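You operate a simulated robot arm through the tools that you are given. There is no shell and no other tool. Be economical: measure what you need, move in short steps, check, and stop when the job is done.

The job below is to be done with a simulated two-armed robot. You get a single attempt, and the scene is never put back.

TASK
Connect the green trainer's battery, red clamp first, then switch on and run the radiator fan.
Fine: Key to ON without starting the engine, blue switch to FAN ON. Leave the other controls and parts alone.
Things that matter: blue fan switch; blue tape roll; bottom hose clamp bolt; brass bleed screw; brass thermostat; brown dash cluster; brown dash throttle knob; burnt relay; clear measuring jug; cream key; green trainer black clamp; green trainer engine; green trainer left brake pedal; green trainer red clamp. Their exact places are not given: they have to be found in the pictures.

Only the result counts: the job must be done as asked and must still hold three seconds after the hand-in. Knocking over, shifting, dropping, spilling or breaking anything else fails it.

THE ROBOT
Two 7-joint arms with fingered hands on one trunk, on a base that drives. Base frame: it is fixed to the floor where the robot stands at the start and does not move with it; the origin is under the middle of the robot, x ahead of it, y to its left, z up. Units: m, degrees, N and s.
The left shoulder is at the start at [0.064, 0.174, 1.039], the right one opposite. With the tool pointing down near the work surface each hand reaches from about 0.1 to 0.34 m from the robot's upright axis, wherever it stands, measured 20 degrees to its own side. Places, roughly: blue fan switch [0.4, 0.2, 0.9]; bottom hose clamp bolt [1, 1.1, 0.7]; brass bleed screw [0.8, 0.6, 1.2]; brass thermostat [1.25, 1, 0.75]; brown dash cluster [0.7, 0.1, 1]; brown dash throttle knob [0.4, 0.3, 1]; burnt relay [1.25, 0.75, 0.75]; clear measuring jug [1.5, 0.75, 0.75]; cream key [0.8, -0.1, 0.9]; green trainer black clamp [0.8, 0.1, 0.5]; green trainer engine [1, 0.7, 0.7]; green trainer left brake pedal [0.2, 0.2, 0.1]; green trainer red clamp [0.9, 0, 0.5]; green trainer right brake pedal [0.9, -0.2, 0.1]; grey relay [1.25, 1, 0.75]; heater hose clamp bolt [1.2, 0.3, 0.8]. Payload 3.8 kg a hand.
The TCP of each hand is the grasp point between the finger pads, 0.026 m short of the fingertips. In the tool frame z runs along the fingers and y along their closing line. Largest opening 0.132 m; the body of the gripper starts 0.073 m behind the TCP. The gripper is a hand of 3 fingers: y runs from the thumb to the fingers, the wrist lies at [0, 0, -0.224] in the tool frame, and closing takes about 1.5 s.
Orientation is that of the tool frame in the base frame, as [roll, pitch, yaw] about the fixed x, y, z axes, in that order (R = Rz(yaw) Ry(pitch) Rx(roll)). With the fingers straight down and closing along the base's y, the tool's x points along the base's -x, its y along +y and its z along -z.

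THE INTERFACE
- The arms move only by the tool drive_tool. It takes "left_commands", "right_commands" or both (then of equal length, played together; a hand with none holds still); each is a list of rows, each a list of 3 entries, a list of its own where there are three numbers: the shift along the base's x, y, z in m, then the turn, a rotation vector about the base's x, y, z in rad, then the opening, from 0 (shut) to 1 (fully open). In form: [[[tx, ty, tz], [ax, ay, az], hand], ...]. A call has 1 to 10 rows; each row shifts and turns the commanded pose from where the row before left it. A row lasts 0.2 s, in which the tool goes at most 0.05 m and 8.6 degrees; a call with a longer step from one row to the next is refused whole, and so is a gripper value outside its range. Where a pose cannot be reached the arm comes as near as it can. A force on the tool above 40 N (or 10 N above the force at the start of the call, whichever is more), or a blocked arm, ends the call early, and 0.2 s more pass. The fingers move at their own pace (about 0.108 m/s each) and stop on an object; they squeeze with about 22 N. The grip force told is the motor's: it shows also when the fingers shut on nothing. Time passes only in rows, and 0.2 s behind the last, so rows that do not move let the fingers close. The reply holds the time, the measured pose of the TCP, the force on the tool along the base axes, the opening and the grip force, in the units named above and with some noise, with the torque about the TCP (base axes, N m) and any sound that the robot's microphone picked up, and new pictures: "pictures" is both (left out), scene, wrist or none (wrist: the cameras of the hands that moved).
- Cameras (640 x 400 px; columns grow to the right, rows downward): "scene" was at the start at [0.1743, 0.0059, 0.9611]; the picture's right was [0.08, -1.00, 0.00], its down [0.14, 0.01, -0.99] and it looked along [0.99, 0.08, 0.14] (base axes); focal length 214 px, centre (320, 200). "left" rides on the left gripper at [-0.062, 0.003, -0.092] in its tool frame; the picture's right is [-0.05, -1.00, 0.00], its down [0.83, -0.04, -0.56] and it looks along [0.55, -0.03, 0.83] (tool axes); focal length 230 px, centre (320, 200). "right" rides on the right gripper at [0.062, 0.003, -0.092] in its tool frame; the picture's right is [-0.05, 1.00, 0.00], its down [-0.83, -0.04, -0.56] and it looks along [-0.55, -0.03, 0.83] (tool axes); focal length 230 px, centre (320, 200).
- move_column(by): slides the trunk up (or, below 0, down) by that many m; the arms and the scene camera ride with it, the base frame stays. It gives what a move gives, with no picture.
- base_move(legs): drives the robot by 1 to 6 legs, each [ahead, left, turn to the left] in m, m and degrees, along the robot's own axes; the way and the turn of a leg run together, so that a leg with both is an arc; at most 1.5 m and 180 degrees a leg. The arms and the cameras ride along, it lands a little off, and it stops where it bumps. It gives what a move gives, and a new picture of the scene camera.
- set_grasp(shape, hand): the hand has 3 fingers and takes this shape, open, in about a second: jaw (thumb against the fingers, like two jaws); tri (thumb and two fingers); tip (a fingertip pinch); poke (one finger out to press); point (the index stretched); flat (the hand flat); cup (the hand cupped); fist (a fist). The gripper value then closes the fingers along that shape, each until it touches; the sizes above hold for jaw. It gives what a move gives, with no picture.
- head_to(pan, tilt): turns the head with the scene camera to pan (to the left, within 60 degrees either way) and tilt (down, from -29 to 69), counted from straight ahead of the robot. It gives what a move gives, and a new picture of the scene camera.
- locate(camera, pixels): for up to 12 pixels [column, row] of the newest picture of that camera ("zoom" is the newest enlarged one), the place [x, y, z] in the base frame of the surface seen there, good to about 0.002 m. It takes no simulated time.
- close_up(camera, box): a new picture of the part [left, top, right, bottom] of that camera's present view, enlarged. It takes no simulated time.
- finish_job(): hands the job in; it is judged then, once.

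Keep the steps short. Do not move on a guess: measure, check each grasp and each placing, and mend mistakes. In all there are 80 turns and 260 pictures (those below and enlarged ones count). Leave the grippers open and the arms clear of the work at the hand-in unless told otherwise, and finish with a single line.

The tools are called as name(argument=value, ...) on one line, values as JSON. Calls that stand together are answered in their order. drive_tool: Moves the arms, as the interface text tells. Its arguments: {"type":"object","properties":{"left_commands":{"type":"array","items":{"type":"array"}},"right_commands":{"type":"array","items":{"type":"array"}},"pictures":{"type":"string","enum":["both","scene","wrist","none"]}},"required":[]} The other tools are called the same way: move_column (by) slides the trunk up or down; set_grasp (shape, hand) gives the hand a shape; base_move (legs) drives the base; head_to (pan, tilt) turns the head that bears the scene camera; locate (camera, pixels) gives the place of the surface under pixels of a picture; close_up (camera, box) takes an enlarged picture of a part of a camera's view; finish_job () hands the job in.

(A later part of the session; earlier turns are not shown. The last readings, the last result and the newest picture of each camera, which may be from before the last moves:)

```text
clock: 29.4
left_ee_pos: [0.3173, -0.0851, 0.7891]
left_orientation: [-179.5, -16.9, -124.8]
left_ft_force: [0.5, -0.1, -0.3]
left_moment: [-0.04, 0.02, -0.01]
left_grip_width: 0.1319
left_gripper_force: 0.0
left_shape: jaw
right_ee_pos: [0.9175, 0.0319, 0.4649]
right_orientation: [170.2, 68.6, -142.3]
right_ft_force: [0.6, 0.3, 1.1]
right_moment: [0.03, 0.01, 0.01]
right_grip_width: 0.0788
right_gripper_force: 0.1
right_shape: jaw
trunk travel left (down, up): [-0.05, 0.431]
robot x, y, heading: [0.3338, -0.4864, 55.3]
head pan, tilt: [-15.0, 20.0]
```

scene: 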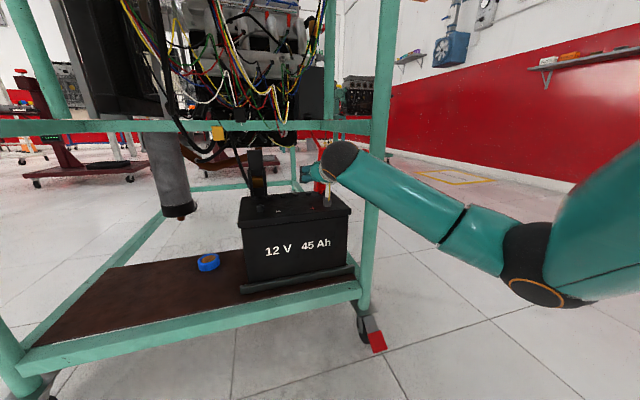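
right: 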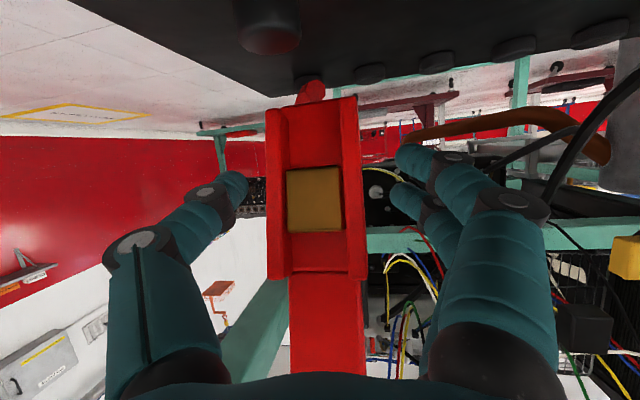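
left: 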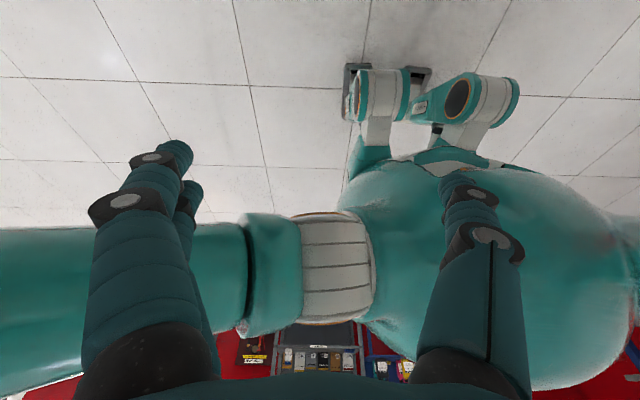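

Well aligned with the rails now. I'll close, hold, then lift only 1 cm.

drive_tool(right_commands=[[[0, 0, 0], [0, 0, 0], 0.2], [[0, 0, 0], [0, 0, 0], 0], [[0, 0, 0], [0, 0, 0], 0], [[0, 0, 0], [0, 0, 0], 0], [[0, 0, 0], [0, 0, 0], 0], [[0, 0, 0], [0, 0, 0], 0], [[0, 0, 0], [0, 0, 0], 0]], pictures="wrist")

drive_tool(right_commands=[[[0, 0, 0.005], [0, 0, 0], 0], [[0, 0, 0.005], [0, 0, 0], 0]], pictures="wrist")

```text
clock: 31.0
left_ee_pos: [0.3165, -0.0858, 0.7899]
left_orientation: [-179.5, -16.8, -124.8]
left_ft_force: [0.8, 0.0, -0.3]
left_moment: [0.02, 0.04, 0.01]
left_grip_width: 0.1319
left_gripper_force: 0.1
left_shape: jaw
right_ee_pos: [0.9162, 0.0305, 0.4666]
right_orientation: [170.1, 68.7, -142.3]
right_ft_force: [1.0, 0.2, -0.2]
right_moment: [-0.04, 0.09, -0.16]
right_grip_width: 0.0336
right_gripper_force: 22.5
right_shape: jaw
trunk travel left (down, up): [-0.05, 0.431]
robot x, y, heading: [0.3354, -0.4866, 55.2]
head pan, tilt: [-15.0, 20.0]
```

right: 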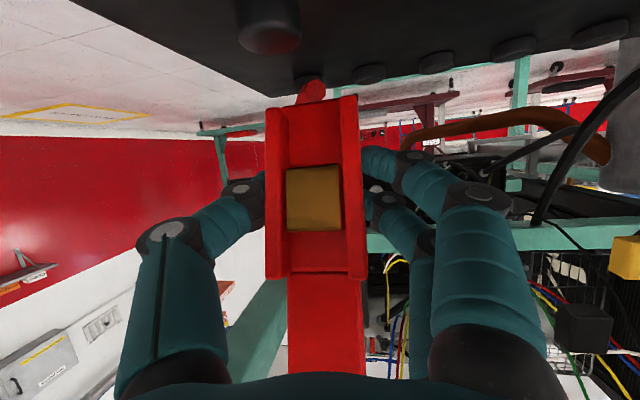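

```text
clock: 31.6
left_ee_pos: [0.3191, -0.0842, 0.788]
left_orientation: [-179.5, -16.9, -124.8]
left_ft_force: [0.7, -0.2, 0.0]
left_moment: [0.02, -0.02, 0.01]
left_grip_width: 0.1318
left_gripper_force: 0.1
left_shape: jaw
right_ee_pos: [0.9159, 0.0301, 0.4668]
right_orientation: [170.7, 68.0, -141.8]
right_ft_force: [3.8, 4.0, -21.8]
right_moment: [-0.22, 0.23, -0.17]
right_grip_width: 0.0332
right_gripper_force: 22.1
right_shape: jaw
trunk travel left (down, up): [-0.05, 0.431]
robot x, y, heading: [0.333, -0.4845, 55.4]
head pan, tilt: [-15.0, 20.0]
```

right: 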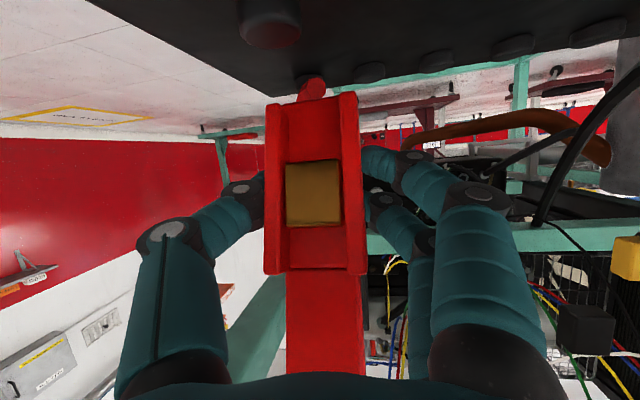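

Lifting pulls back at 22 N with no motion, and the red nub at the clamp's base looks like a pivot. Its distance to the gold pad (0.066) matches its distance to the post (0.07). So the clamp seems hinged and tips forward onto the post. I'll test that with a short arc toward me.

drive_tool(right_commands=[[[-0.0038, -0.0057, -0.0125], [0.0725, -0.0485, 0], 0], [[-0.0034, -0.0052, -0.0052], [0.0725, -0.0485, 0], 0], [[-0.003, -0.0045, -0.006], [0.0725, -0.0485, 0], 0]])

close_up(camera="right", box=[200, 0, 420, 260])

```text
clock: 32.4
left_ee_pos: [0.3158, -0.0856, 0.7905]
left_orientation: [-179.5, -16.7, -124.8]
left_ft_force: [-0.6, -0.8, -0.4]
left_moment: [0.0, -0.02, 0.03]
left_grip_width: 0.132
left_gripper_force: 0.0
left_shape: jaw
right_ee_pos: [0.9076, 0.0173, 0.4568]
right_orientation: [132.7, 81.9, -178.8]
right_ft_force: [-2.5, -9.8, 12.3]
right_moment: [0.21, 0.11, -0.12]
right_grip_width: 0.0333
right_gripper_force: 22.4
right_shape: jaw
trunk travel left (down, up): [-0.05, 0.431]
robot x, y, heading: [0.3343, -0.4868, 55.3]
head pan, tilt: [-15.0, 20.0]
```

scene: 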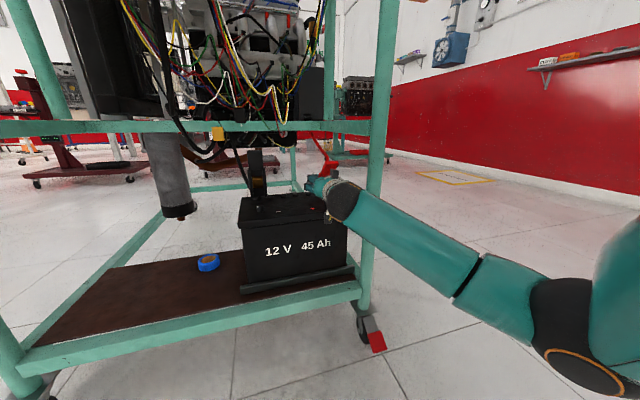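
right: 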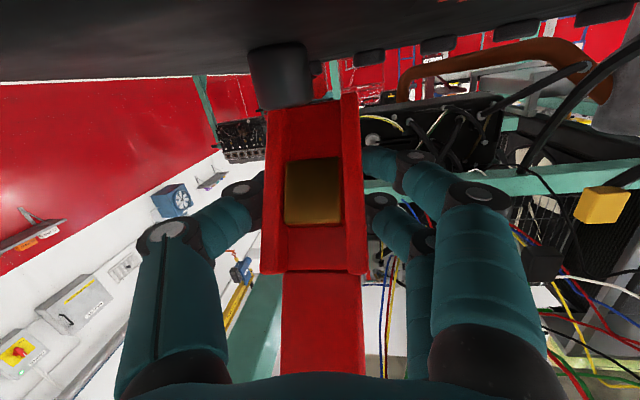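

```text
1.54 times, centred on (310, 130) of right
```

zoom: 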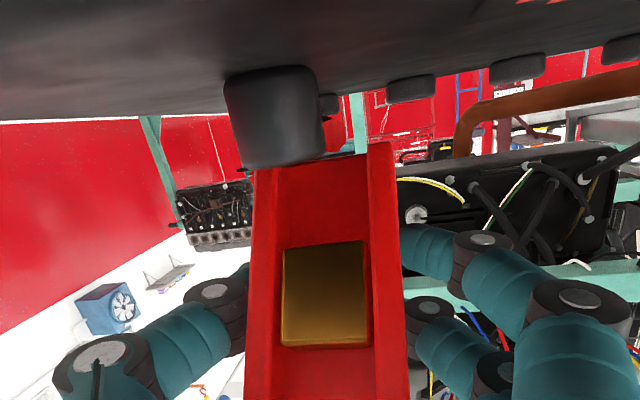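

The clamp tipped with the hand. I'll measure the gold pad, rails and post for alignment.

locate(camera="right", pixels=[[252, 75], [280, 75], [308, 75], [285, 103], [312, 165], [312, 215], [275, 150], [353, 150], [280, 115], [350, 105], [322, 340], [275, 80]])

close_up(camera="scene", box=[290, 130, 370, 230])

```text
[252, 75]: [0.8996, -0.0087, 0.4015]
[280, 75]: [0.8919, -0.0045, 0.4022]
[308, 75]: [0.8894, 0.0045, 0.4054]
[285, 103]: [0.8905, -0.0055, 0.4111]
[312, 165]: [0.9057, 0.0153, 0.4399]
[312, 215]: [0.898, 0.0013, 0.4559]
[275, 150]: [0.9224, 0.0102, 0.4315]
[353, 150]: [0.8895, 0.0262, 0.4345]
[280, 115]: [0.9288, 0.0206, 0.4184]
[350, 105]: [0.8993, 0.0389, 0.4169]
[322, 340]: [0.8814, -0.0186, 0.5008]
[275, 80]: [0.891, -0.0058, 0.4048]
```

```text
4.00 times, centred on (330, 180) of scene
```

zoom: 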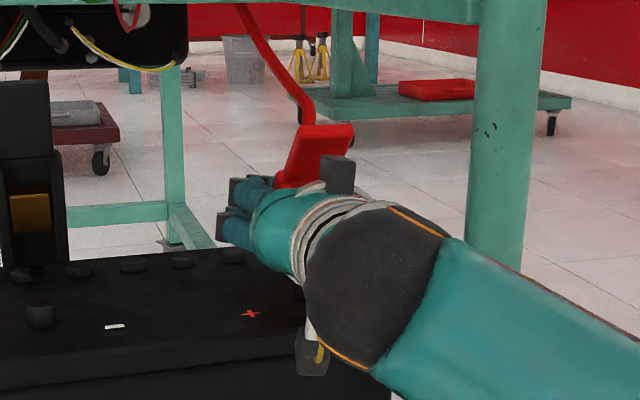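

The rails are centred on the post (0.743 vs 0.745 along the dash direction), and the gold pad will land on it. I'll carry on the arc by about 16°.

drive_tool(right_commands=[[[-0.0032, -0.0047, -0.006], [0.0725, -0.0485, 0], 0], [[-0.0032, -0.0047, -0.0073], [0.0725, -0.0485, 0], 0]])

close_up(camera="scene", box=[290, 130, 370, 230])

```text
clock: 33.0
left_ee_pos: [0.318, -0.0859, 0.7899]
left_orientation: [-179.5, -16.8, -124.7]
left_ft_force: [-0.8, -0.2, 0.3]
left_moment: [0.0, -0.01, 0.05]
left_grip_width: 0.132
left_gripper_force: 0.1
left_shape: jaw
right_ee_pos: [0.9005, 0.0055, 0.4366]
right_orientation: [62.4, 82.0, 111.3]
right_ft_force: [-3.2, -15.6, 8.5]
right_moment: [0.25, 0.09, -0.15]
right_grip_width: 0.0326
right_gripper_force: 22.3
right_shape: jaw
trunk travel left (down, up): [-0.05, 0.431]
robot x, y, heading: [0.3324, -0.4858, 55.4]
head pan, tilt: [-15.0, 20.0]
```

scene: 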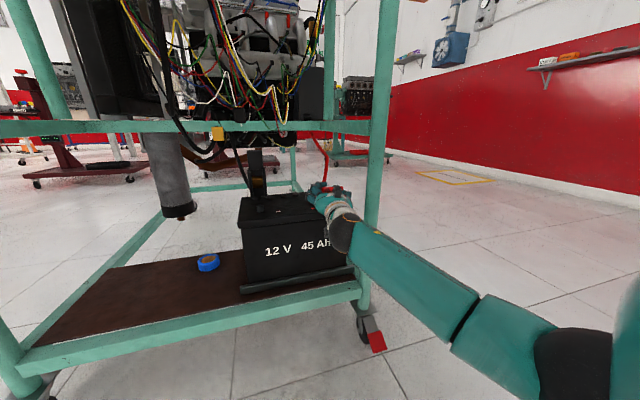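
right: 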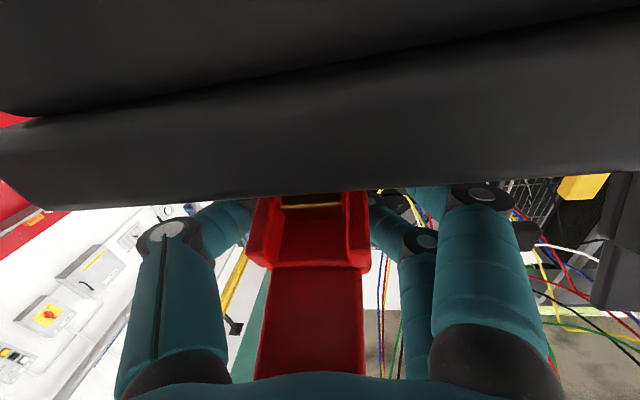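

```text
4.00 times, centred on (330, 180) of scene
```

zoom: 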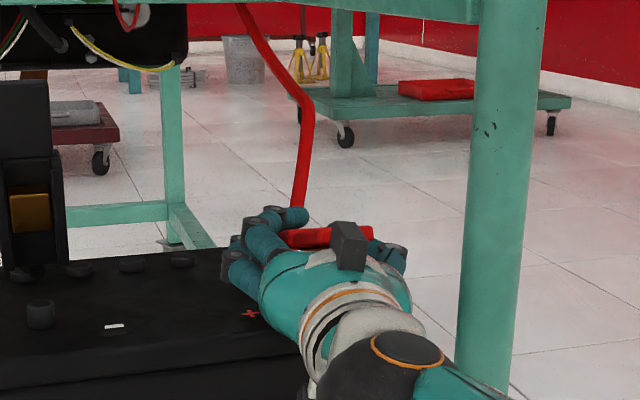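

The lever is now well over. I'll open the fingers and back straight out along the tool axis to see how the clamp lies.

drive_tool(right_commands=[[[0, 0, 0], [0, 0, 0], 0.3], [[0, 0, 0], [0, 0, 0], 0.6], [[-0.02, -0.0225, -0.002], [0, 0, 0], 0.6], [[-0.0264, -0.03, -0.0026], [0, 0, 0], 0.6], [[-0.0264, -0.03, -0.0026], [0, 0, 0], 0.6]])

close_up(camera="scene", box=[290, 130, 370, 230])

```text
clock: 34.2
left_ee_pos: [0.3184, -0.0848, 0.7882]
left_orientation: [-179.5, -16.7, -124.7]
left_ft_force: [0.9, 0.5, -0.4]
left_moment: [-0.02, -0.06, -0.01]
left_grip_width: 0.132
left_gripper_force: 0.1
left_shape: jaw
right_ee_pos: [0.8275, -0.0752, 0.4295]
right_orientation: [61.8, 81.8, 110.8]
right_ft_force: [0.6, -0.1, -0.1]
right_moment: [-0.01, -0.02, -0.06]
right_grip_width: 0.0786
right_gripper_force: 0.1
right_shape: jaw
trunk travel left (down, up): [-0.05, 0.431]
robot x, y, heading: [0.3334, -0.4878, 55.5]
head pan, tilt: [-15.0, 20.0]
```

scene: 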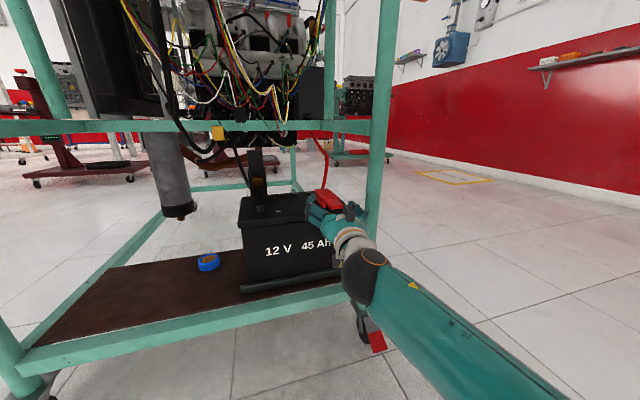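
right: 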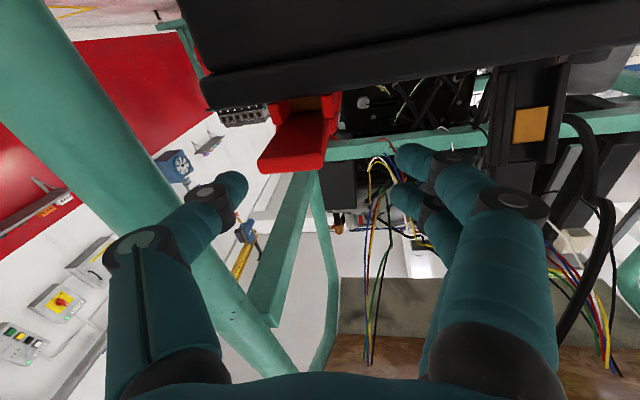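

```text
4.00 times, centred on (330, 180) of scene
```

zoom: 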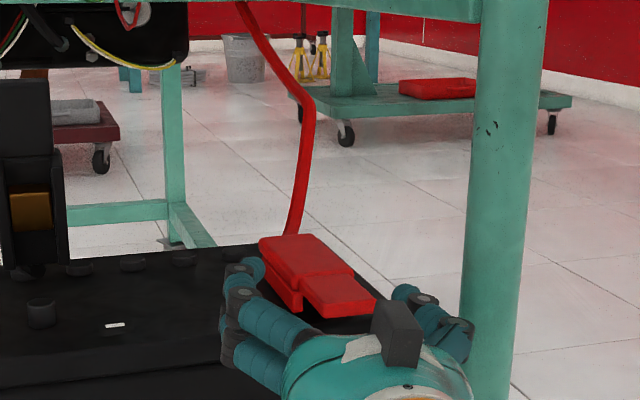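

The red clamp has flopped over onto the post and stays. I'll move the hand away, lift it and line it up before the black clamp (≈0.175 m to the left), then check red.

drive_tool(right_commands=[[[-0.0278, -0.0416, 0.005], [0, 0, 0], 0.6], [[0, 0, 0.03], [-0.108, 0.072, 0], 0.6], [[-0.0374, 0.025, 0.025], [-0.108, 0.072, 0], 0.6], [[-0.0374, 0.025, 0], [-0.083, 0.0556, 0], 0.6], [[-0.0374, 0.025, 0], [0, 0, 0.12], 0.6], [[-0.025, 0.0167, 0], [0, 0, 0], 0.6]])

close_up(camera="scene", box=[270, 130, 370, 230])

```text
refused: row 1 steps farther than a row can; nothing moved
```

```text
4.00 times, centred on (320, 180) of scene
```

zoom: 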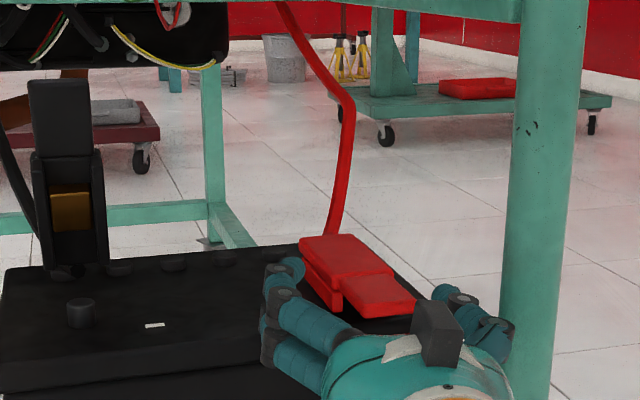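

The first row was slightly too long, so I'll send it again shorter.

drive_tool(right_commands=[[[-0.026, -0.039, 0.003], [0, 0, 0], 0.6], [[0, 0, 0.03], [-0.108, 0.072, 0], 0.6], [[-0.035, 0.0234, 0.025], [-0.108, 0.072, 0], 0.6], [[-0.0374, 0.025, 0], [-0.083, 0.0556, 0], 0.6], [[-0.0374, 0.025, 0], [0, 0, 0.12], 0.6], [[-0.025, 0.0167, 0], [0, 0, 0], 0.6]])

close_up(camera="scene", box=[270, 130, 370, 230])

```text
clock: 35.6
left_ee_pos: [0.3191, -0.0852, 0.7893]
left_orientation: [-179.5, -16.9, -124.8]
left_ft_force: [0.4, -0.7, -0.6]
left_moment: [0.01, -0.01, 0.02]
left_grip_width: 0.1321
left_gripper_force: 0.3
left_shape: jaw
right_ee_pos: [0.7055, -0.0511, 0.4566]
right_orientation: [-159.0, 73.4, -105.0]
right_ft_force: [0.1, 0.6, -0.6]
right_moment: [-0.01, 0.0, 0.0]
right_grip_width: 0.079
right_gripper_force: 0.1
right_shape: jaw
trunk travel left (down, up): [-0.05, 0.431]
robot x, y, heading: [0.3298, -0.4846, 55.3]
head pan, tilt: [-15.0, 20.0]
stopped in row 6 (right hand): the arm was blocked; the commanded pose is now the measured one
```

scene: 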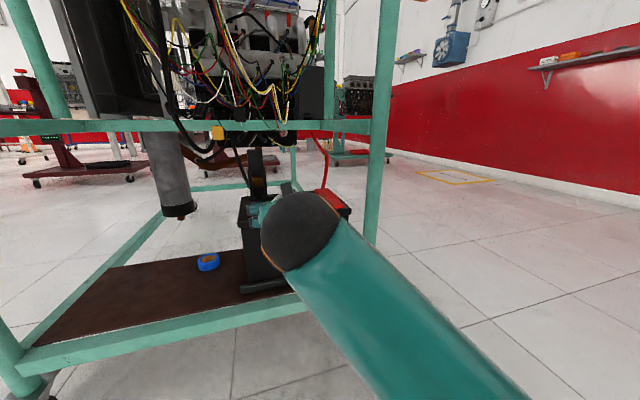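
right: 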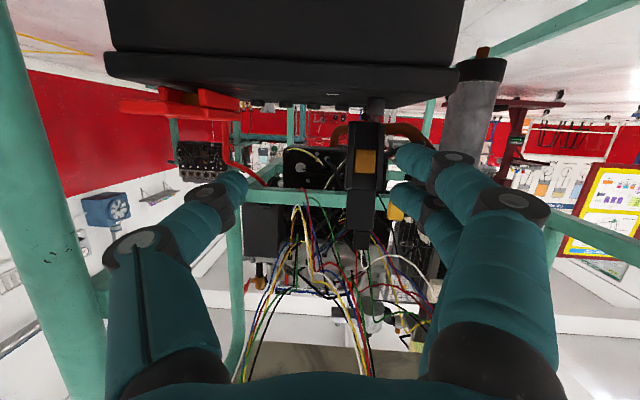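

```text
4.00 times, centred on (320, 180) of scene
```

zoom: 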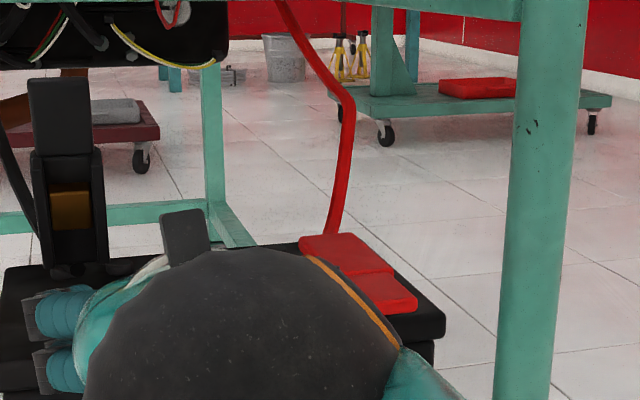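

The arm got blocked near the end, with no force on the tool. From the wrist view I'll check the red clamp on its post and measure the black one.

close_up(camera="right", box=[90, 50, 270, 160])

locate(camera="right", pixels=[[366, 162], [352, 160], [380, 160], [350, 185], [384, 185], [362, 230], [376, 105], [370, 130], [125, 108], [185, 92], [240, 100], [212, 95]])

```text
3.56 times, centred on (180, 105) of right
```

zoom: 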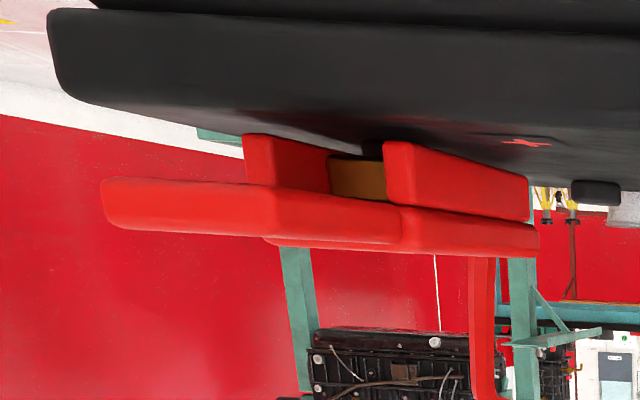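

```text
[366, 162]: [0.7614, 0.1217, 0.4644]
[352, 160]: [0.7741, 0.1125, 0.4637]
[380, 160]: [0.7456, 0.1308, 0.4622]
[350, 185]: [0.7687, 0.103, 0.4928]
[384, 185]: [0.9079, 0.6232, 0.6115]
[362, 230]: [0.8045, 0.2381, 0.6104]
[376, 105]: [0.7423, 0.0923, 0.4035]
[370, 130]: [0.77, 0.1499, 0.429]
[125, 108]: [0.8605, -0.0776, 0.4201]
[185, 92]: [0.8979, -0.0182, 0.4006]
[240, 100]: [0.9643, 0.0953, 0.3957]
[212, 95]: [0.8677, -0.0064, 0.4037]
```

The red clamp sits flat with its gold pad on the + post, which confirms the hinge. The black clamp's rails centre at (0.760,0.122,0.463). I'll go to its pre-grasp.

drive_tool(right_commands=[[[0.025, 0.0374, 0.015], [0, 0, 0], 0.6], [[-0.0097, 0.0305, 0.01], [0, 0, 0], 0.6], [[-0.0097, 0.0305, 0.008], [0, 0, 0], 0.6]], pictures="wrist")

```text
clock: 36.4
left_ee_pos: [0.3183, -0.0852, 0.7896]
left_orientation: [-179.5, -16.8, -124.8]
left_ft_force: [0.6, -0.4, 0.3]
left_moment: [0.01, -0.03, 0.0]
left_grip_width: 0.1317
left_gripper_force: 0.0
left_shape: jaw
right_ee_pos: [0.726, 0.0443, 0.4868]
right_orientation: [-149.7, 72.7, -96.4]
right_ft_force: [0.7, -0.9, 0.3]
right_moment: [-0.02, -0.01, 0.02]
right_grip_width: 0.0787
right_gripper_force: 0.0
right_shape: jaw
trunk travel left (down, up): [-0.05, 0.431]
robot x, y, heading: [0.3338, -0.4841, 55.2]
head pan, tilt: [-15.0, 20.0]
```

right: 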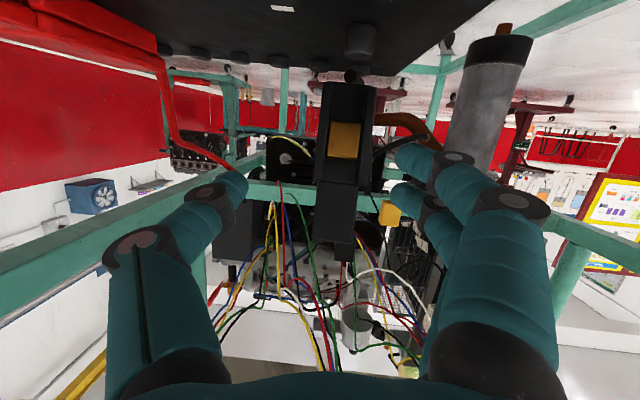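

The hand is in front of the black clamp. I'll level the roll (~8°), shift left 1.6 cm, then advance to grip depth.

drive_tool(right_commands=[[[-0.0131, 0.0094, 0], [0.083, 0.107, -0.036], 0.6], [[0.0271, 0.0383, -0.0104], [0, 0, 0], 0.6], [[0.0271, 0.0383, -0.0104], [0, 0, 0], 0.6]], pictures="wrist")

```text
clock: 37.2
left_ee_pos: [0.3184, -0.0841, 0.79]
left_orientation: [-179.5, -16.8, -124.7]
left_ft_force: [-1.0, -0.2, -0.9]
left_moment: [-0.03, 0.0, -0.01]
left_grip_width: 0.1321
left_gripper_force: 0.1
left_shape: jaw
right_ee_pos: [0.7507, 0.1344, 0.4735]
right_orientation: [171.9, 74.4, -134.8]
right_ft_force: [-0.3, 0.2, 0.4]
right_moment: [0.0, 0.0, -0.05]
right_grip_width: 0.079
right_gripper_force: 0.0
right_shape: jaw
trunk travel left (down, up): [-0.05, 0.431]
robot x, y, heading: [0.331, -0.4847, 55.4]
head pan, tilt: [-15.0, 20.0]
```

right: 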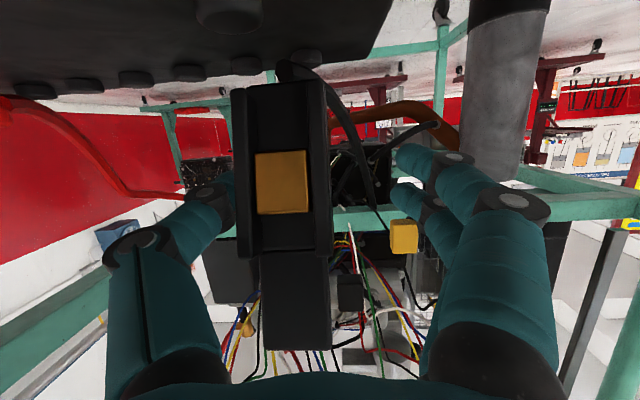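

The hand ended 1.6 cm too far left, so the clamp is near the thumb. I'll shift right, check, then close.

drive_tool(right_commands=[[[0.0164, -0.0042, -0.006], [0, 0, 0], 0.6], [[0, 0, 0], [0, 0, 0], 0.3], [[0, 0, 0], [0, 0, 0], 0], [[0, 0, 0], [0, 0, 0], 0], [[0, 0, 0], [0, 0, 0], 0], [[0, 0, 0], [0, 0, 0], 0]], pictures="wrist")

```text
clock: 38.6
left_ee_pos: [0.3179, -0.0844, 0.79]
left_orientation: [-179.4, -16.9, -124.9]
left_ft_force: [-1.2, 0.2, -0.6]
left_moment: [0.01, 0.0, 0.02]
left_grip_width: 0.1318
left_gripper_force: 0.0
left_shape: jaw
right_ee_pos: [0.7692, 0.1294, 0.4675]
right_orientation: [172.4, 74.4, -134.2]
right_ft_force: [-0.1, 1.3, 0.7]
right_moment: [-0.03, 0.01, -0.13]
right_grip_width: 0.034
right_gripper_force: 22.0
right_shape: jaw
trunk travel left (down, up): [-0.05, 0.431]
robot x, y, heading: [0.3288, -0.4834, 55.2]
head pan, tilt: [-15.0, 20.0]
```

right: 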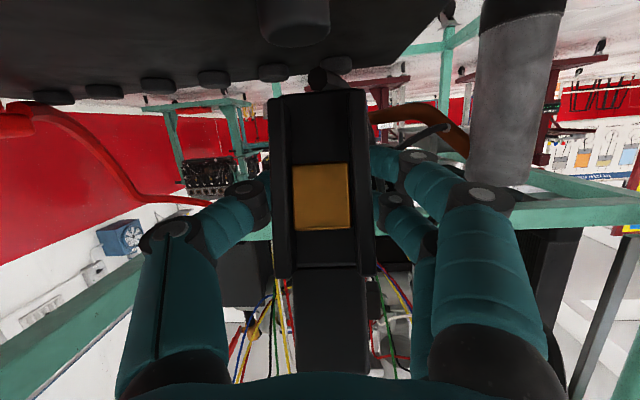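

The black clamp is gripped and centred (0.034 m). I'll use the same forward arc.

drive_tool(right_commands=[[[-0.0038, -0.0057, -0.0042], [0.0725, -0.0485, 0], 0], [[-0.0034, -0.0052, -0.0052], [0.0725, -0.0485, 0], 0], [[-0.003, -0.0045, -0.006], [0.0725, -0.0485, 0], 0], [[-0.0032, -0.0047, -0.007], [0.0725, -0.0485, 0], 0], [[-0.0032, -0.0047, -0.0073], [0.0725, -0.0485, 0], 0]])

close_up(camera="scene", box=[210, 130, 360, 230])

```text
clock: 39.8
left_ee_pos: [0.3171, -0.0875, 0.7899]
left_orientation: [-179.4, -16.7, -124.8]
left_ft_force: [-0.1, -0.3, -0.3]
left_moment: [0.0, 0.02, 0.02]
left_grip_width: 0.1321
left_gripper_force: 0.0
left_shape: jaw
right_ee_pos: [0.7522, 0.1027, 0.437]
right_orientation: [18.5, 79.8, 72.2]
right_ft_force: [-2.2, -21.0, 12.4]
right_moment: [0.3, 0.0, -0.4]
right_grip_width: 0.0332
right_gripper_force: 22.1
right_shape: jaw
trunk travel left (down, up): [-0.05, 0.431]
robot x, y, heading: [0.3298, -0.4847, 55.1]
head pan, tilt: [-15.0, 20.0]
```

scene: 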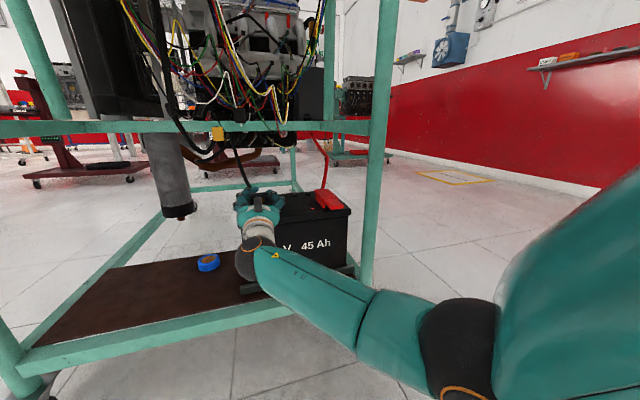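
right: 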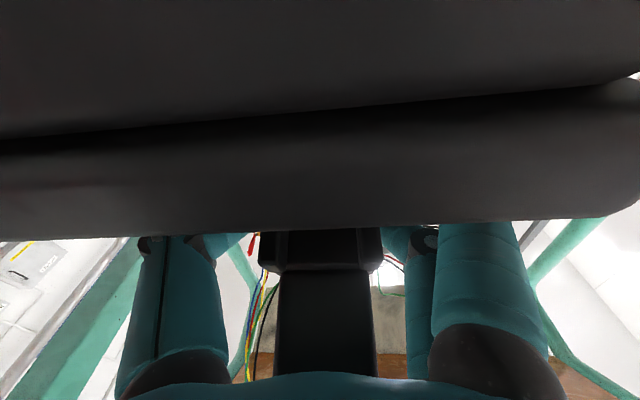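

```text
4.00 times, centred on (285, 180) of scene
```

zoom: 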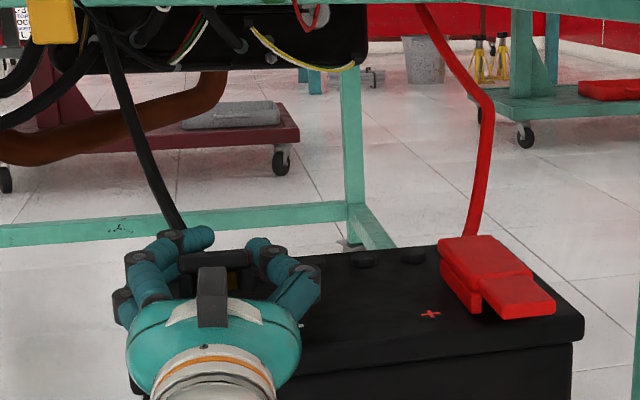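

Same state as with red. I'll open and back out along the tool axis.

drive_tool(right_commands=[[[0, 0, 0], [0, 0, 0], 0.3], [[0, 0, 0], [0, 0, 0], 0.6], [[-0.0176, -0.0237, -0.003], [0, 0, 0], 0.6], [[-0.023, -0.031, -0.003], [0, 0, 0], 0.6], [[-0.023, -0.031, -0.003], [0, 0, 0], 0.6]], pictures="wrist")

close_up(camera="scene", box=[210, 130, 360, 230])

```text
clock: 41.0
left_ee_pos: [0.3169, -0.0857, 0.7893]
left_orientation: [-179.5, -16.7, -124.8]
left_ft_force: [-1.6, 0.4, -1.0]
left_moment: [0.01, -0.02, -0.01]
left_grip_width: 0.1321
left_gripper_force: 0.1
left_shape: jaw
right_ee_pos: [0.6842, 0.0225, 0.4264]
right_orientation: [18.3, 79.9, 72.2]
right_ft_force: [-0.5, -0.6, -0.4]
right_moment: [0.01, -0.03, 0.03]
right_grip_width: 0.079
right_gripper_force: 0.1
right_shape: jaw
trunk travel left (down, up): [-0.05, 0.431]
robot x, y, heading: [0.3311, -0.487, 55.5]
head pan, tilt: [-15.0, 20.0]
```

right: 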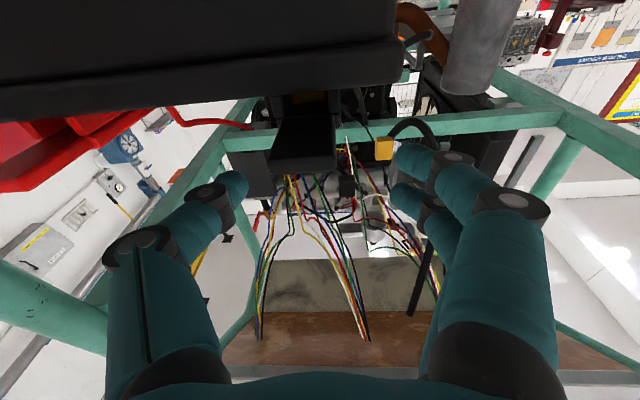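

```text
4.00 times, centred on (285, 180) of scene
```

zoom: 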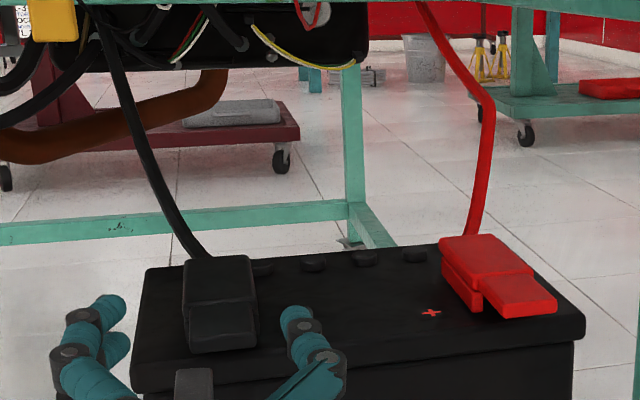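

The black clamp is over as well, but looks less flat than red. I'll back out, lift the hand and measure.

drive_tool(right_commands=[[[-0.022, -0.033, -0.003], [0, 0, 0], 0.6], [[-0.015, -0.022, 0.0], [0, 0, 0], 0.6], [[0, 0, 0], [0, 0, 0], 0.6]], pictures="wrist")

close_up(camera="scene", box=[210, 130, 360, 230])

locate(camera="zoom", pixels=[[217, 280], [220, 312], [222, 340], [200, 270], [240, 270], [487, 255], [520, 290], [545, 300], [195, 330], [250, 330]])

close_up(camera="right", box=[220, 60, 400, 200])

```text
clock: 42.0
left_ee_pos: [0.3182, -0.0848, 0.7884]
left_orientation: [-179.5, -16.9, -124.8]
left_ft_force: [0.1, 0.5, 0.1]
left_moment: [-0.01, -0.01, 0.01]
left_grip_width: 0.1318
left_gripper_force: 0.0
left_shape: jaw
right_ee_pos: [0.6668, -0.0185, 0.4505]
right_orientation: [13.5, 76.1, 66.6]
right_ft_force: [0.5, -0.4, 0.1]
right_moment: [-0.01, -0.03, 0.01]
right_grip_width: 0.0789
right_gripper_force: 0.0
right_shape: jaw
trunk travel left (down, up): [-0.05, 0.431]
robot x, y, heading: [0.3345, -0.4876, 55.5]
head pan, tilt: [-15.0, 20.0]
stopped in row 3 (right hand): the arm was blocked; the commanded pose is now the measured one
```

right: 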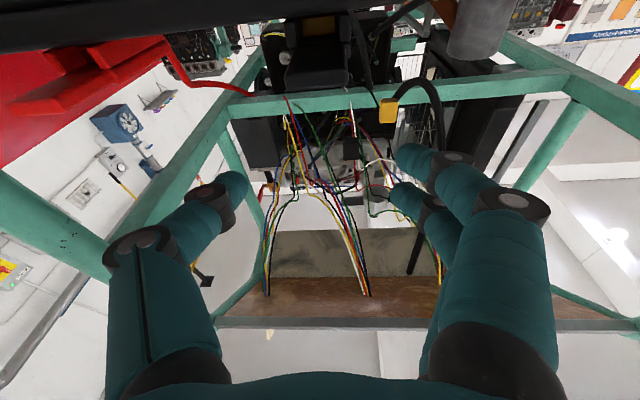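

```text
4.00 times, centred on (285, 180) of scene
```

zoom: 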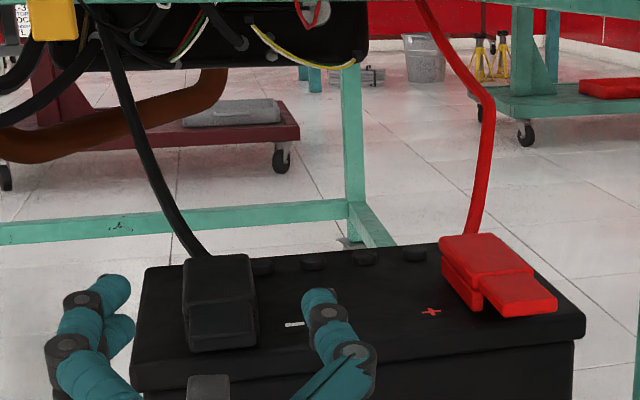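

```text
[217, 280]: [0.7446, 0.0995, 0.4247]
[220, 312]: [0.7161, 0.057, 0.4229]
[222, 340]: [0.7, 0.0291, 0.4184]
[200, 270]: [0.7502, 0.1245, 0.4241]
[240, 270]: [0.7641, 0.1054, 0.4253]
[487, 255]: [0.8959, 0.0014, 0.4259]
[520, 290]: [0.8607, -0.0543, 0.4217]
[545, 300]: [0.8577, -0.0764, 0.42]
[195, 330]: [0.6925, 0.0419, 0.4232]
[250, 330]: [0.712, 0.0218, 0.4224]
```

```text
2.86 times, centred on (310, 130) of right
```

zoom: 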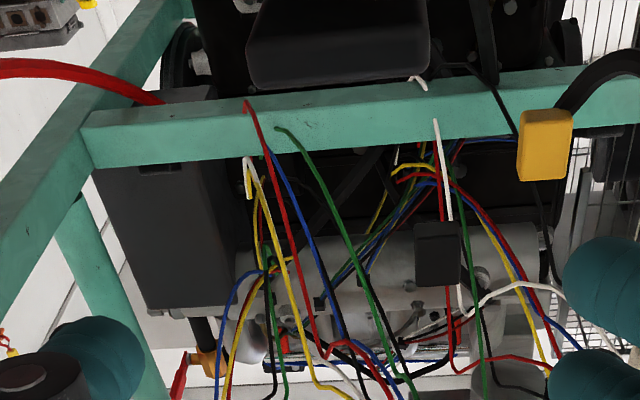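

Both clamps lie flat at the same height (z≈0.425) on their posts. Now I'll back the robot away from under the dash, raise the trunk, and look at the key and fan switch.

base_move(legs=[[-0.2, 0, 0]])

move_column(by=0.3)

head_to(pan=0, tilt=10)

```text
clock: 43.6
left_ee_pos: [0.2028, -0.2526, 0.7899]
left_orientation: [-179.5, -16.8, -125.2]
left_ft_force: [0.4, -0.6, 0.1]
left_moment: [0.04, 0.03, -0.02]
left_grip_width: 0.1318
left_gripper_force: 0.1
left_shape: jaw
right_ee_pos: [0.5537, -0.1895, 0.4511]
right_orientation: [13.6, 76.2, 66.3]
right_ft_force: [0.3, 0.9, 0.5]
right_moment: [-0.02, -0.02, -0.01]
right_grip_width: 0.0787
right_gripper_force: 0.0
right_shape: jaw
trunk travel left (down, up): [-0.05, 0.431]
robot x, y, heading: [0.2162, -0.6518, 54.8]
head pan, tilt: [-15.0, 20.0]
```

scene: 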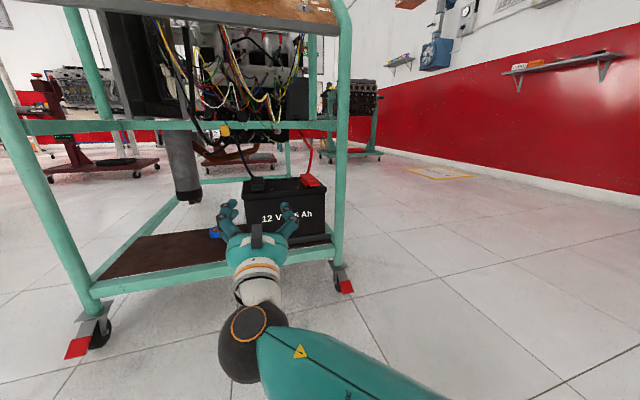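

```text
clock: 46.6
left_ee_pos: [0.2041, -0.252, 1.0909]
left_orientation: [-179.6, -16.9, -125.3]
left_ft_force: [-0.5, 0.4, 0.3]
left_moment: [0.02, 0.02, 0.02]
left_grip_width: 0.1321
left_gripper_force: 0.0
left_shape: jaw
right_ee_pos: [0.554, -0.19, 0.7512]
right_orientation: [13.6, 76.3, 66.4]
right_ft_force: [0.4, 0.1, 0.1]
right_moment: [0.02, 0.01, -0.01]
right_grip_width: 0.0785
right_gripper_force: 0.0
right_shape: jaw
trunk travel left (down, up): [-0.35, 0.131]
robot x, y, heading: [0.2146, -0.653, 54.9]
head pan, tilt: [-15.0, 20.0]
```

```text
clock: 47.4
left_ee_pos: [0.2045, -0.2521, 1.0901]
left_orientation: [-179.5, -16.9, -125.3]
left_ft_force: [0.0, -0.2, 0.7]
left_moment: [-0.01, -0.01, 0.02]
left_grip_width: 0.1318
left_gripper_force: 0.1
left_shape: jaw
right_ee_pos: [0.5543, -0.1891, 0.7508]
right_orientation: [13.5, 76.2, 66.4]
right_ft_force: [-0.2, -0.2, -0.4]
right_moment: [-0.02, 0.01, 0.01]
right_grip_width: 0.0789
right_gripper_force: 0.1
right_shape: jaw
trunk travel left (down, up): [-0.35, 0.131]
robot x, y, heading: [0.2121, -0.6541, 54.6]
head pan, tilt: [0.0, 10.0]
```

scene: 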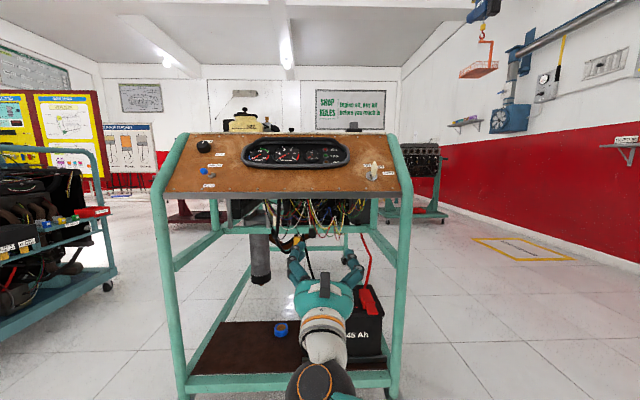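

A good view of the panel. I'll zoom in on the key and the fan switch.

close_up(camera="scene", box=[345, 145, 415, 195])

locate(camera="zoom", pixels=[[270, 160], [255, 225], [230, 240], [285, 130], [262, 190], [400, 260], [180, 170], [480, 260], [290, 170], [250, 170]])

close_up(camera="scene", box=[170, 135, 240, 195])

locate(camera="zoom", pixels=[[300, 240], [345, 265], [360, 265], [400, 200], [330, 330], [310, 290], [290, 240], [310, 250], [310, 100], [370, 380]])

```text
8.00 times, centred on (380, 170) of scene
```

zoom: 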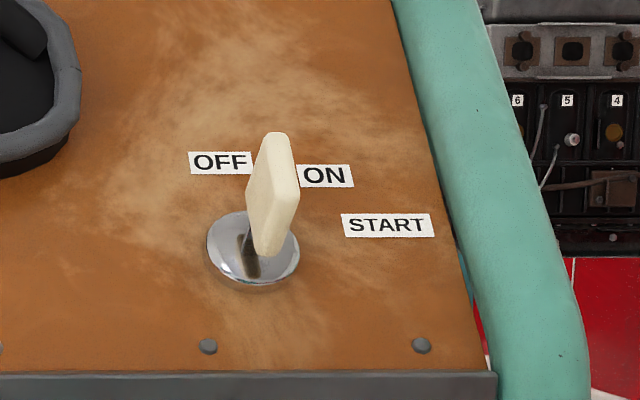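

```text
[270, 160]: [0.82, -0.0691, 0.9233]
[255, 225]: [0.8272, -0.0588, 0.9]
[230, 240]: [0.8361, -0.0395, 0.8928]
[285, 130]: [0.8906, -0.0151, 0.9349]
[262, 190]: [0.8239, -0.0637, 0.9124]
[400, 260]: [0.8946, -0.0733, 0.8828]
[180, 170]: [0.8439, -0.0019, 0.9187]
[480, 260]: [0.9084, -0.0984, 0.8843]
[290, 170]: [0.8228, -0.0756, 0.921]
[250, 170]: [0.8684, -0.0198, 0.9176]
```

```text
6.67 times, centred on (205, 165) of scene
```

zoom: 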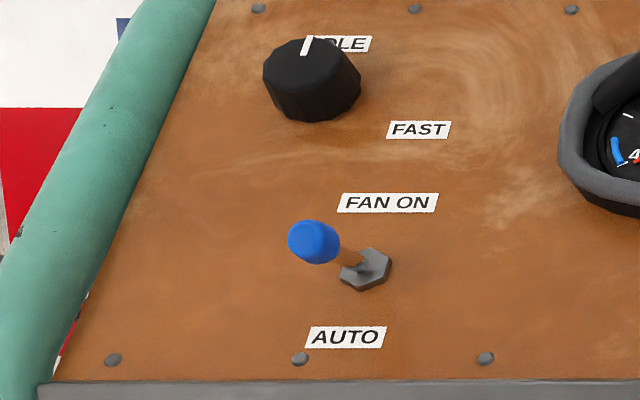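

```text
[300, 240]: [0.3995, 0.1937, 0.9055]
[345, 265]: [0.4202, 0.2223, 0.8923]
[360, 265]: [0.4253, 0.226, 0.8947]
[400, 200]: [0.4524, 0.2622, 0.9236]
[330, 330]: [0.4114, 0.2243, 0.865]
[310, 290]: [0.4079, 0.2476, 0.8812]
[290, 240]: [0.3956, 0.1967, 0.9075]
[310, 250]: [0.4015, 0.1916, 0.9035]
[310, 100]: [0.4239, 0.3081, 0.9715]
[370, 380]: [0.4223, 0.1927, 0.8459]
```

Key is at OFF, with ON to the upper right and START far right. The fan lever leans down to AUTO. The panel slopes back about 43°. I'll lift the right hand in front of the panel and tilt it to face along the key's axis.

drive_tool(right_commands=[[[0.0205, -0.0053, 0.036], [-0.1161, 0.0776, 0], 0.4], [[0.0205, -0.0053, 0.036], [-0.1161, 0.0776, 0], 0.4], [[0.0205, -0.0053, 0.036], [-0.1161, 0.0776, 0], 0.4], [[0.0205, -0.0053, 0.036], [-0.1161, 0.0776, 0], 0.4], [[0.0205, -0.0053, 0.036], [-0.1161, 0.0776, 0], 0.4], [[0.0205, -0.0053, 0.036], [-0.1161, 0.0776, 0], 0.4], [[0.0205, -0.0053, 0.036], [-0.1161, 0.0776, 0], 0.4]])

```text
clock: 49.0
left_ee_pos: [0.201, -0.2517, 1.0902]
left_orientation: [-179.4, -16.7, -125.3]
left_ft_force: [-0.6, 0.1, -1.2]
left_moment: [0.0, -0.05, -0.01]
left_grip_width: 0.1319
left_gripper_force: 0.0
left_shape: jaw
right_ee_pos: [0.696, -0.2253, 1.0038]
right_orientation: [-178.9, 47.4, -127.1]
right_ft_force: [-0.6, 0.1, -0.4]
right_moment: [0.0, -0.03, 0.01]
right_grip_width: 0.0529
right_gripper_force: 0.1
right_shape: jaw
trunk travel left (down, up): [-0.35, 0.131]
robot x, y, heading: [0.2163, -0.6534, 54.7]
head pan, tilt: [0.0, 10.0]
```

scene: 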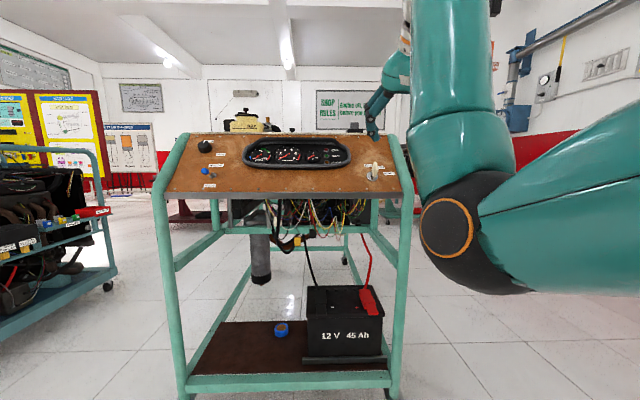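
right: 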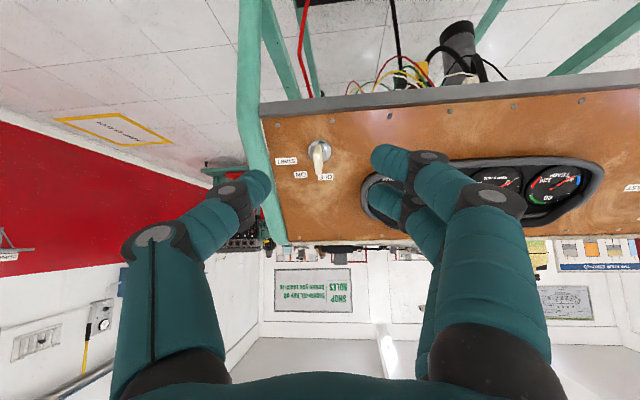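

The hand is oriented and the key is visible in the wrist view at (320,155). I'll measure key, lock and labels there.

close_up(camera="right", box=[260, 120, 360, 200])

locate(camera="right", pixels=[[286, 160], [300, 175], [327, 178], [320, 142], [312, 147], [330, 147], [318, 165], [318, 178], [273, 121], [280, 230], [385, 116], [350, 230]])

```text
5.00 times, centred on (310, 160) of right
```

zoom: 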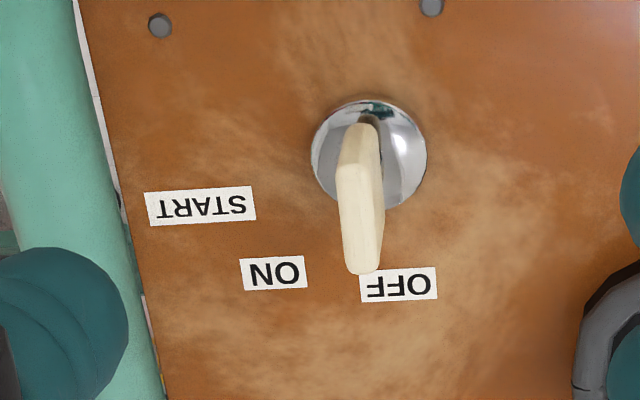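

```text
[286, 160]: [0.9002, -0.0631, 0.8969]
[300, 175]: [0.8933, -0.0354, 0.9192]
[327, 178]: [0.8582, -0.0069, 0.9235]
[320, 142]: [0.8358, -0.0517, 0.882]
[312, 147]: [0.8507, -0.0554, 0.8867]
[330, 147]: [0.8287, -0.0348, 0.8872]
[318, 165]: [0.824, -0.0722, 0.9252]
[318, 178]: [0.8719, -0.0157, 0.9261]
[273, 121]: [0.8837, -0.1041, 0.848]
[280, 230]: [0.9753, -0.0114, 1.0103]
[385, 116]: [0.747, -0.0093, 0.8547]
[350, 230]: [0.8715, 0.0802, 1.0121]
```

Worked out: the lock axis is at about d=0.725 along the dash, and the key paddle sticks out to (0.824,-0.070,0.92). ON lies about 50° clockwise from OFF. I'll drive forward 0.15 m.

base_move(legs=[[0.15, 0, 0]])

drive_tool(right_commands=[[[0.008, -0.004, -0.01], [0, 0, 0.058], 0.4]], pictures="wrist")

```text
clock: 50.3
left_ee_pos: [0.2879, -0.1334, 1.0894]
left_orientation: [-179.5, -16.8, -125.2]
left_ft_force: [0.3, 0.3, -0.9]
left_moment: [-0.03, 0.0, 0.0]
left_grip_width: 0.132
left_gripper_force: 0.0
left_shape: jaw
right_ee_pos: [0.7835, -0.1057, 1.0032]
right_orientation: [-179.0, 47.5, -127.4]
right_ft_force: [0.6, 0.5, -0.4]
right_moment: [0.0, 0.0, 0.01]
right_grip_width: 0.053
right_gripper_force: 0.2
right_shape: jaw
trunk travel left (down, up): [-0.35, 0.131]
robot x, y, heading: [0.2985, -0.5342, 55.0]
head pan, tilt: [0.0, 10.0]
```

scene: 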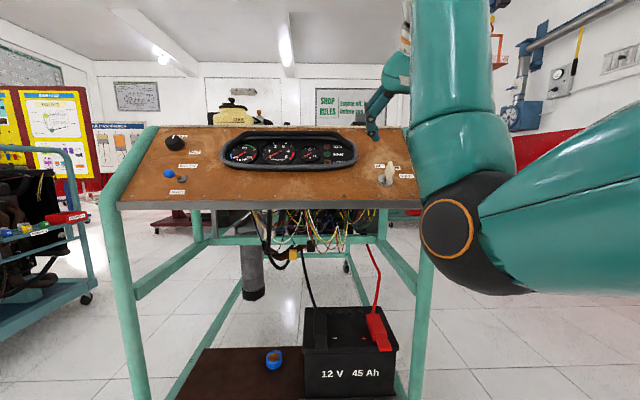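

```text
clock: 50.7
left_ee_pos: [0.2881, -0.1343, 1.0907]
left_orientation: [-179.5, -16.8, -125.4]
left_ft_force: [0.8, -0.4, 0.2]
left_moment: [0.01, 0.0, -0.01]
left_grip_width: 0.132
left_gripper_force: 0.0
left_shape: jaw
right_ee_pos: [0.7914, -0.1124, 0.994]
right_orientation: [-178.9, 47.5, -124.1]
right_ft_force: [0.2, 0.2, 1.0]
right_moment: [0.02, 0.02, 0.0]
right_grip_width: 0.0529
right_gripper_force: 0.1
right_shape: jaw
trunk travel left (down, up): [-0.35, 0.131]
robot x, y, heading: [0.2981, -0.5352, 54.7]
head pan, tilt: [0.0, 10.0]
```

right: 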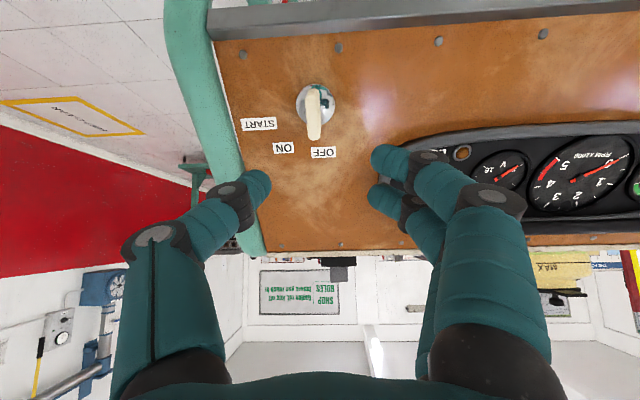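

Closer now, and the cluster is unlit as expected. I'll take a finer measurement of key and lock.

close_up(camera="right", box=[270, 70, 360, 160])

locate(camera="zoom", pixels=[[315, 200], [305, 130], [285, 200], [335, 200], [315, 260], [235, 165], [395, 165], [305, 80], [300, 110], [300, 160], [330, 150], [310, 290]])

```text
4.44 times, centred on (315, 115) of right
```

zoom: 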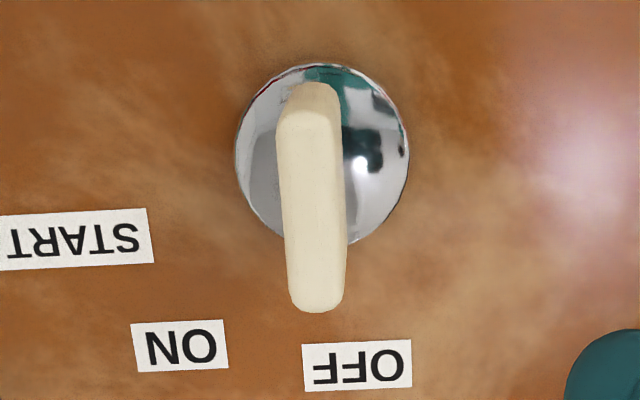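

```text
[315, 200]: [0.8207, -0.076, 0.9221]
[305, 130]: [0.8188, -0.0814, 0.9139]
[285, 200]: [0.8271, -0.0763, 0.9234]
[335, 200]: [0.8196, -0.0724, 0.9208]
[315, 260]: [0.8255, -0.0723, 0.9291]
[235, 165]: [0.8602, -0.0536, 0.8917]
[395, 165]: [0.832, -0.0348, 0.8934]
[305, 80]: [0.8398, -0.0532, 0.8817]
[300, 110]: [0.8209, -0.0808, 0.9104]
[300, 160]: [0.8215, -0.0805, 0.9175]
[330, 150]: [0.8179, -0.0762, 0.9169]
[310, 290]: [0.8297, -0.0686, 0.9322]
```

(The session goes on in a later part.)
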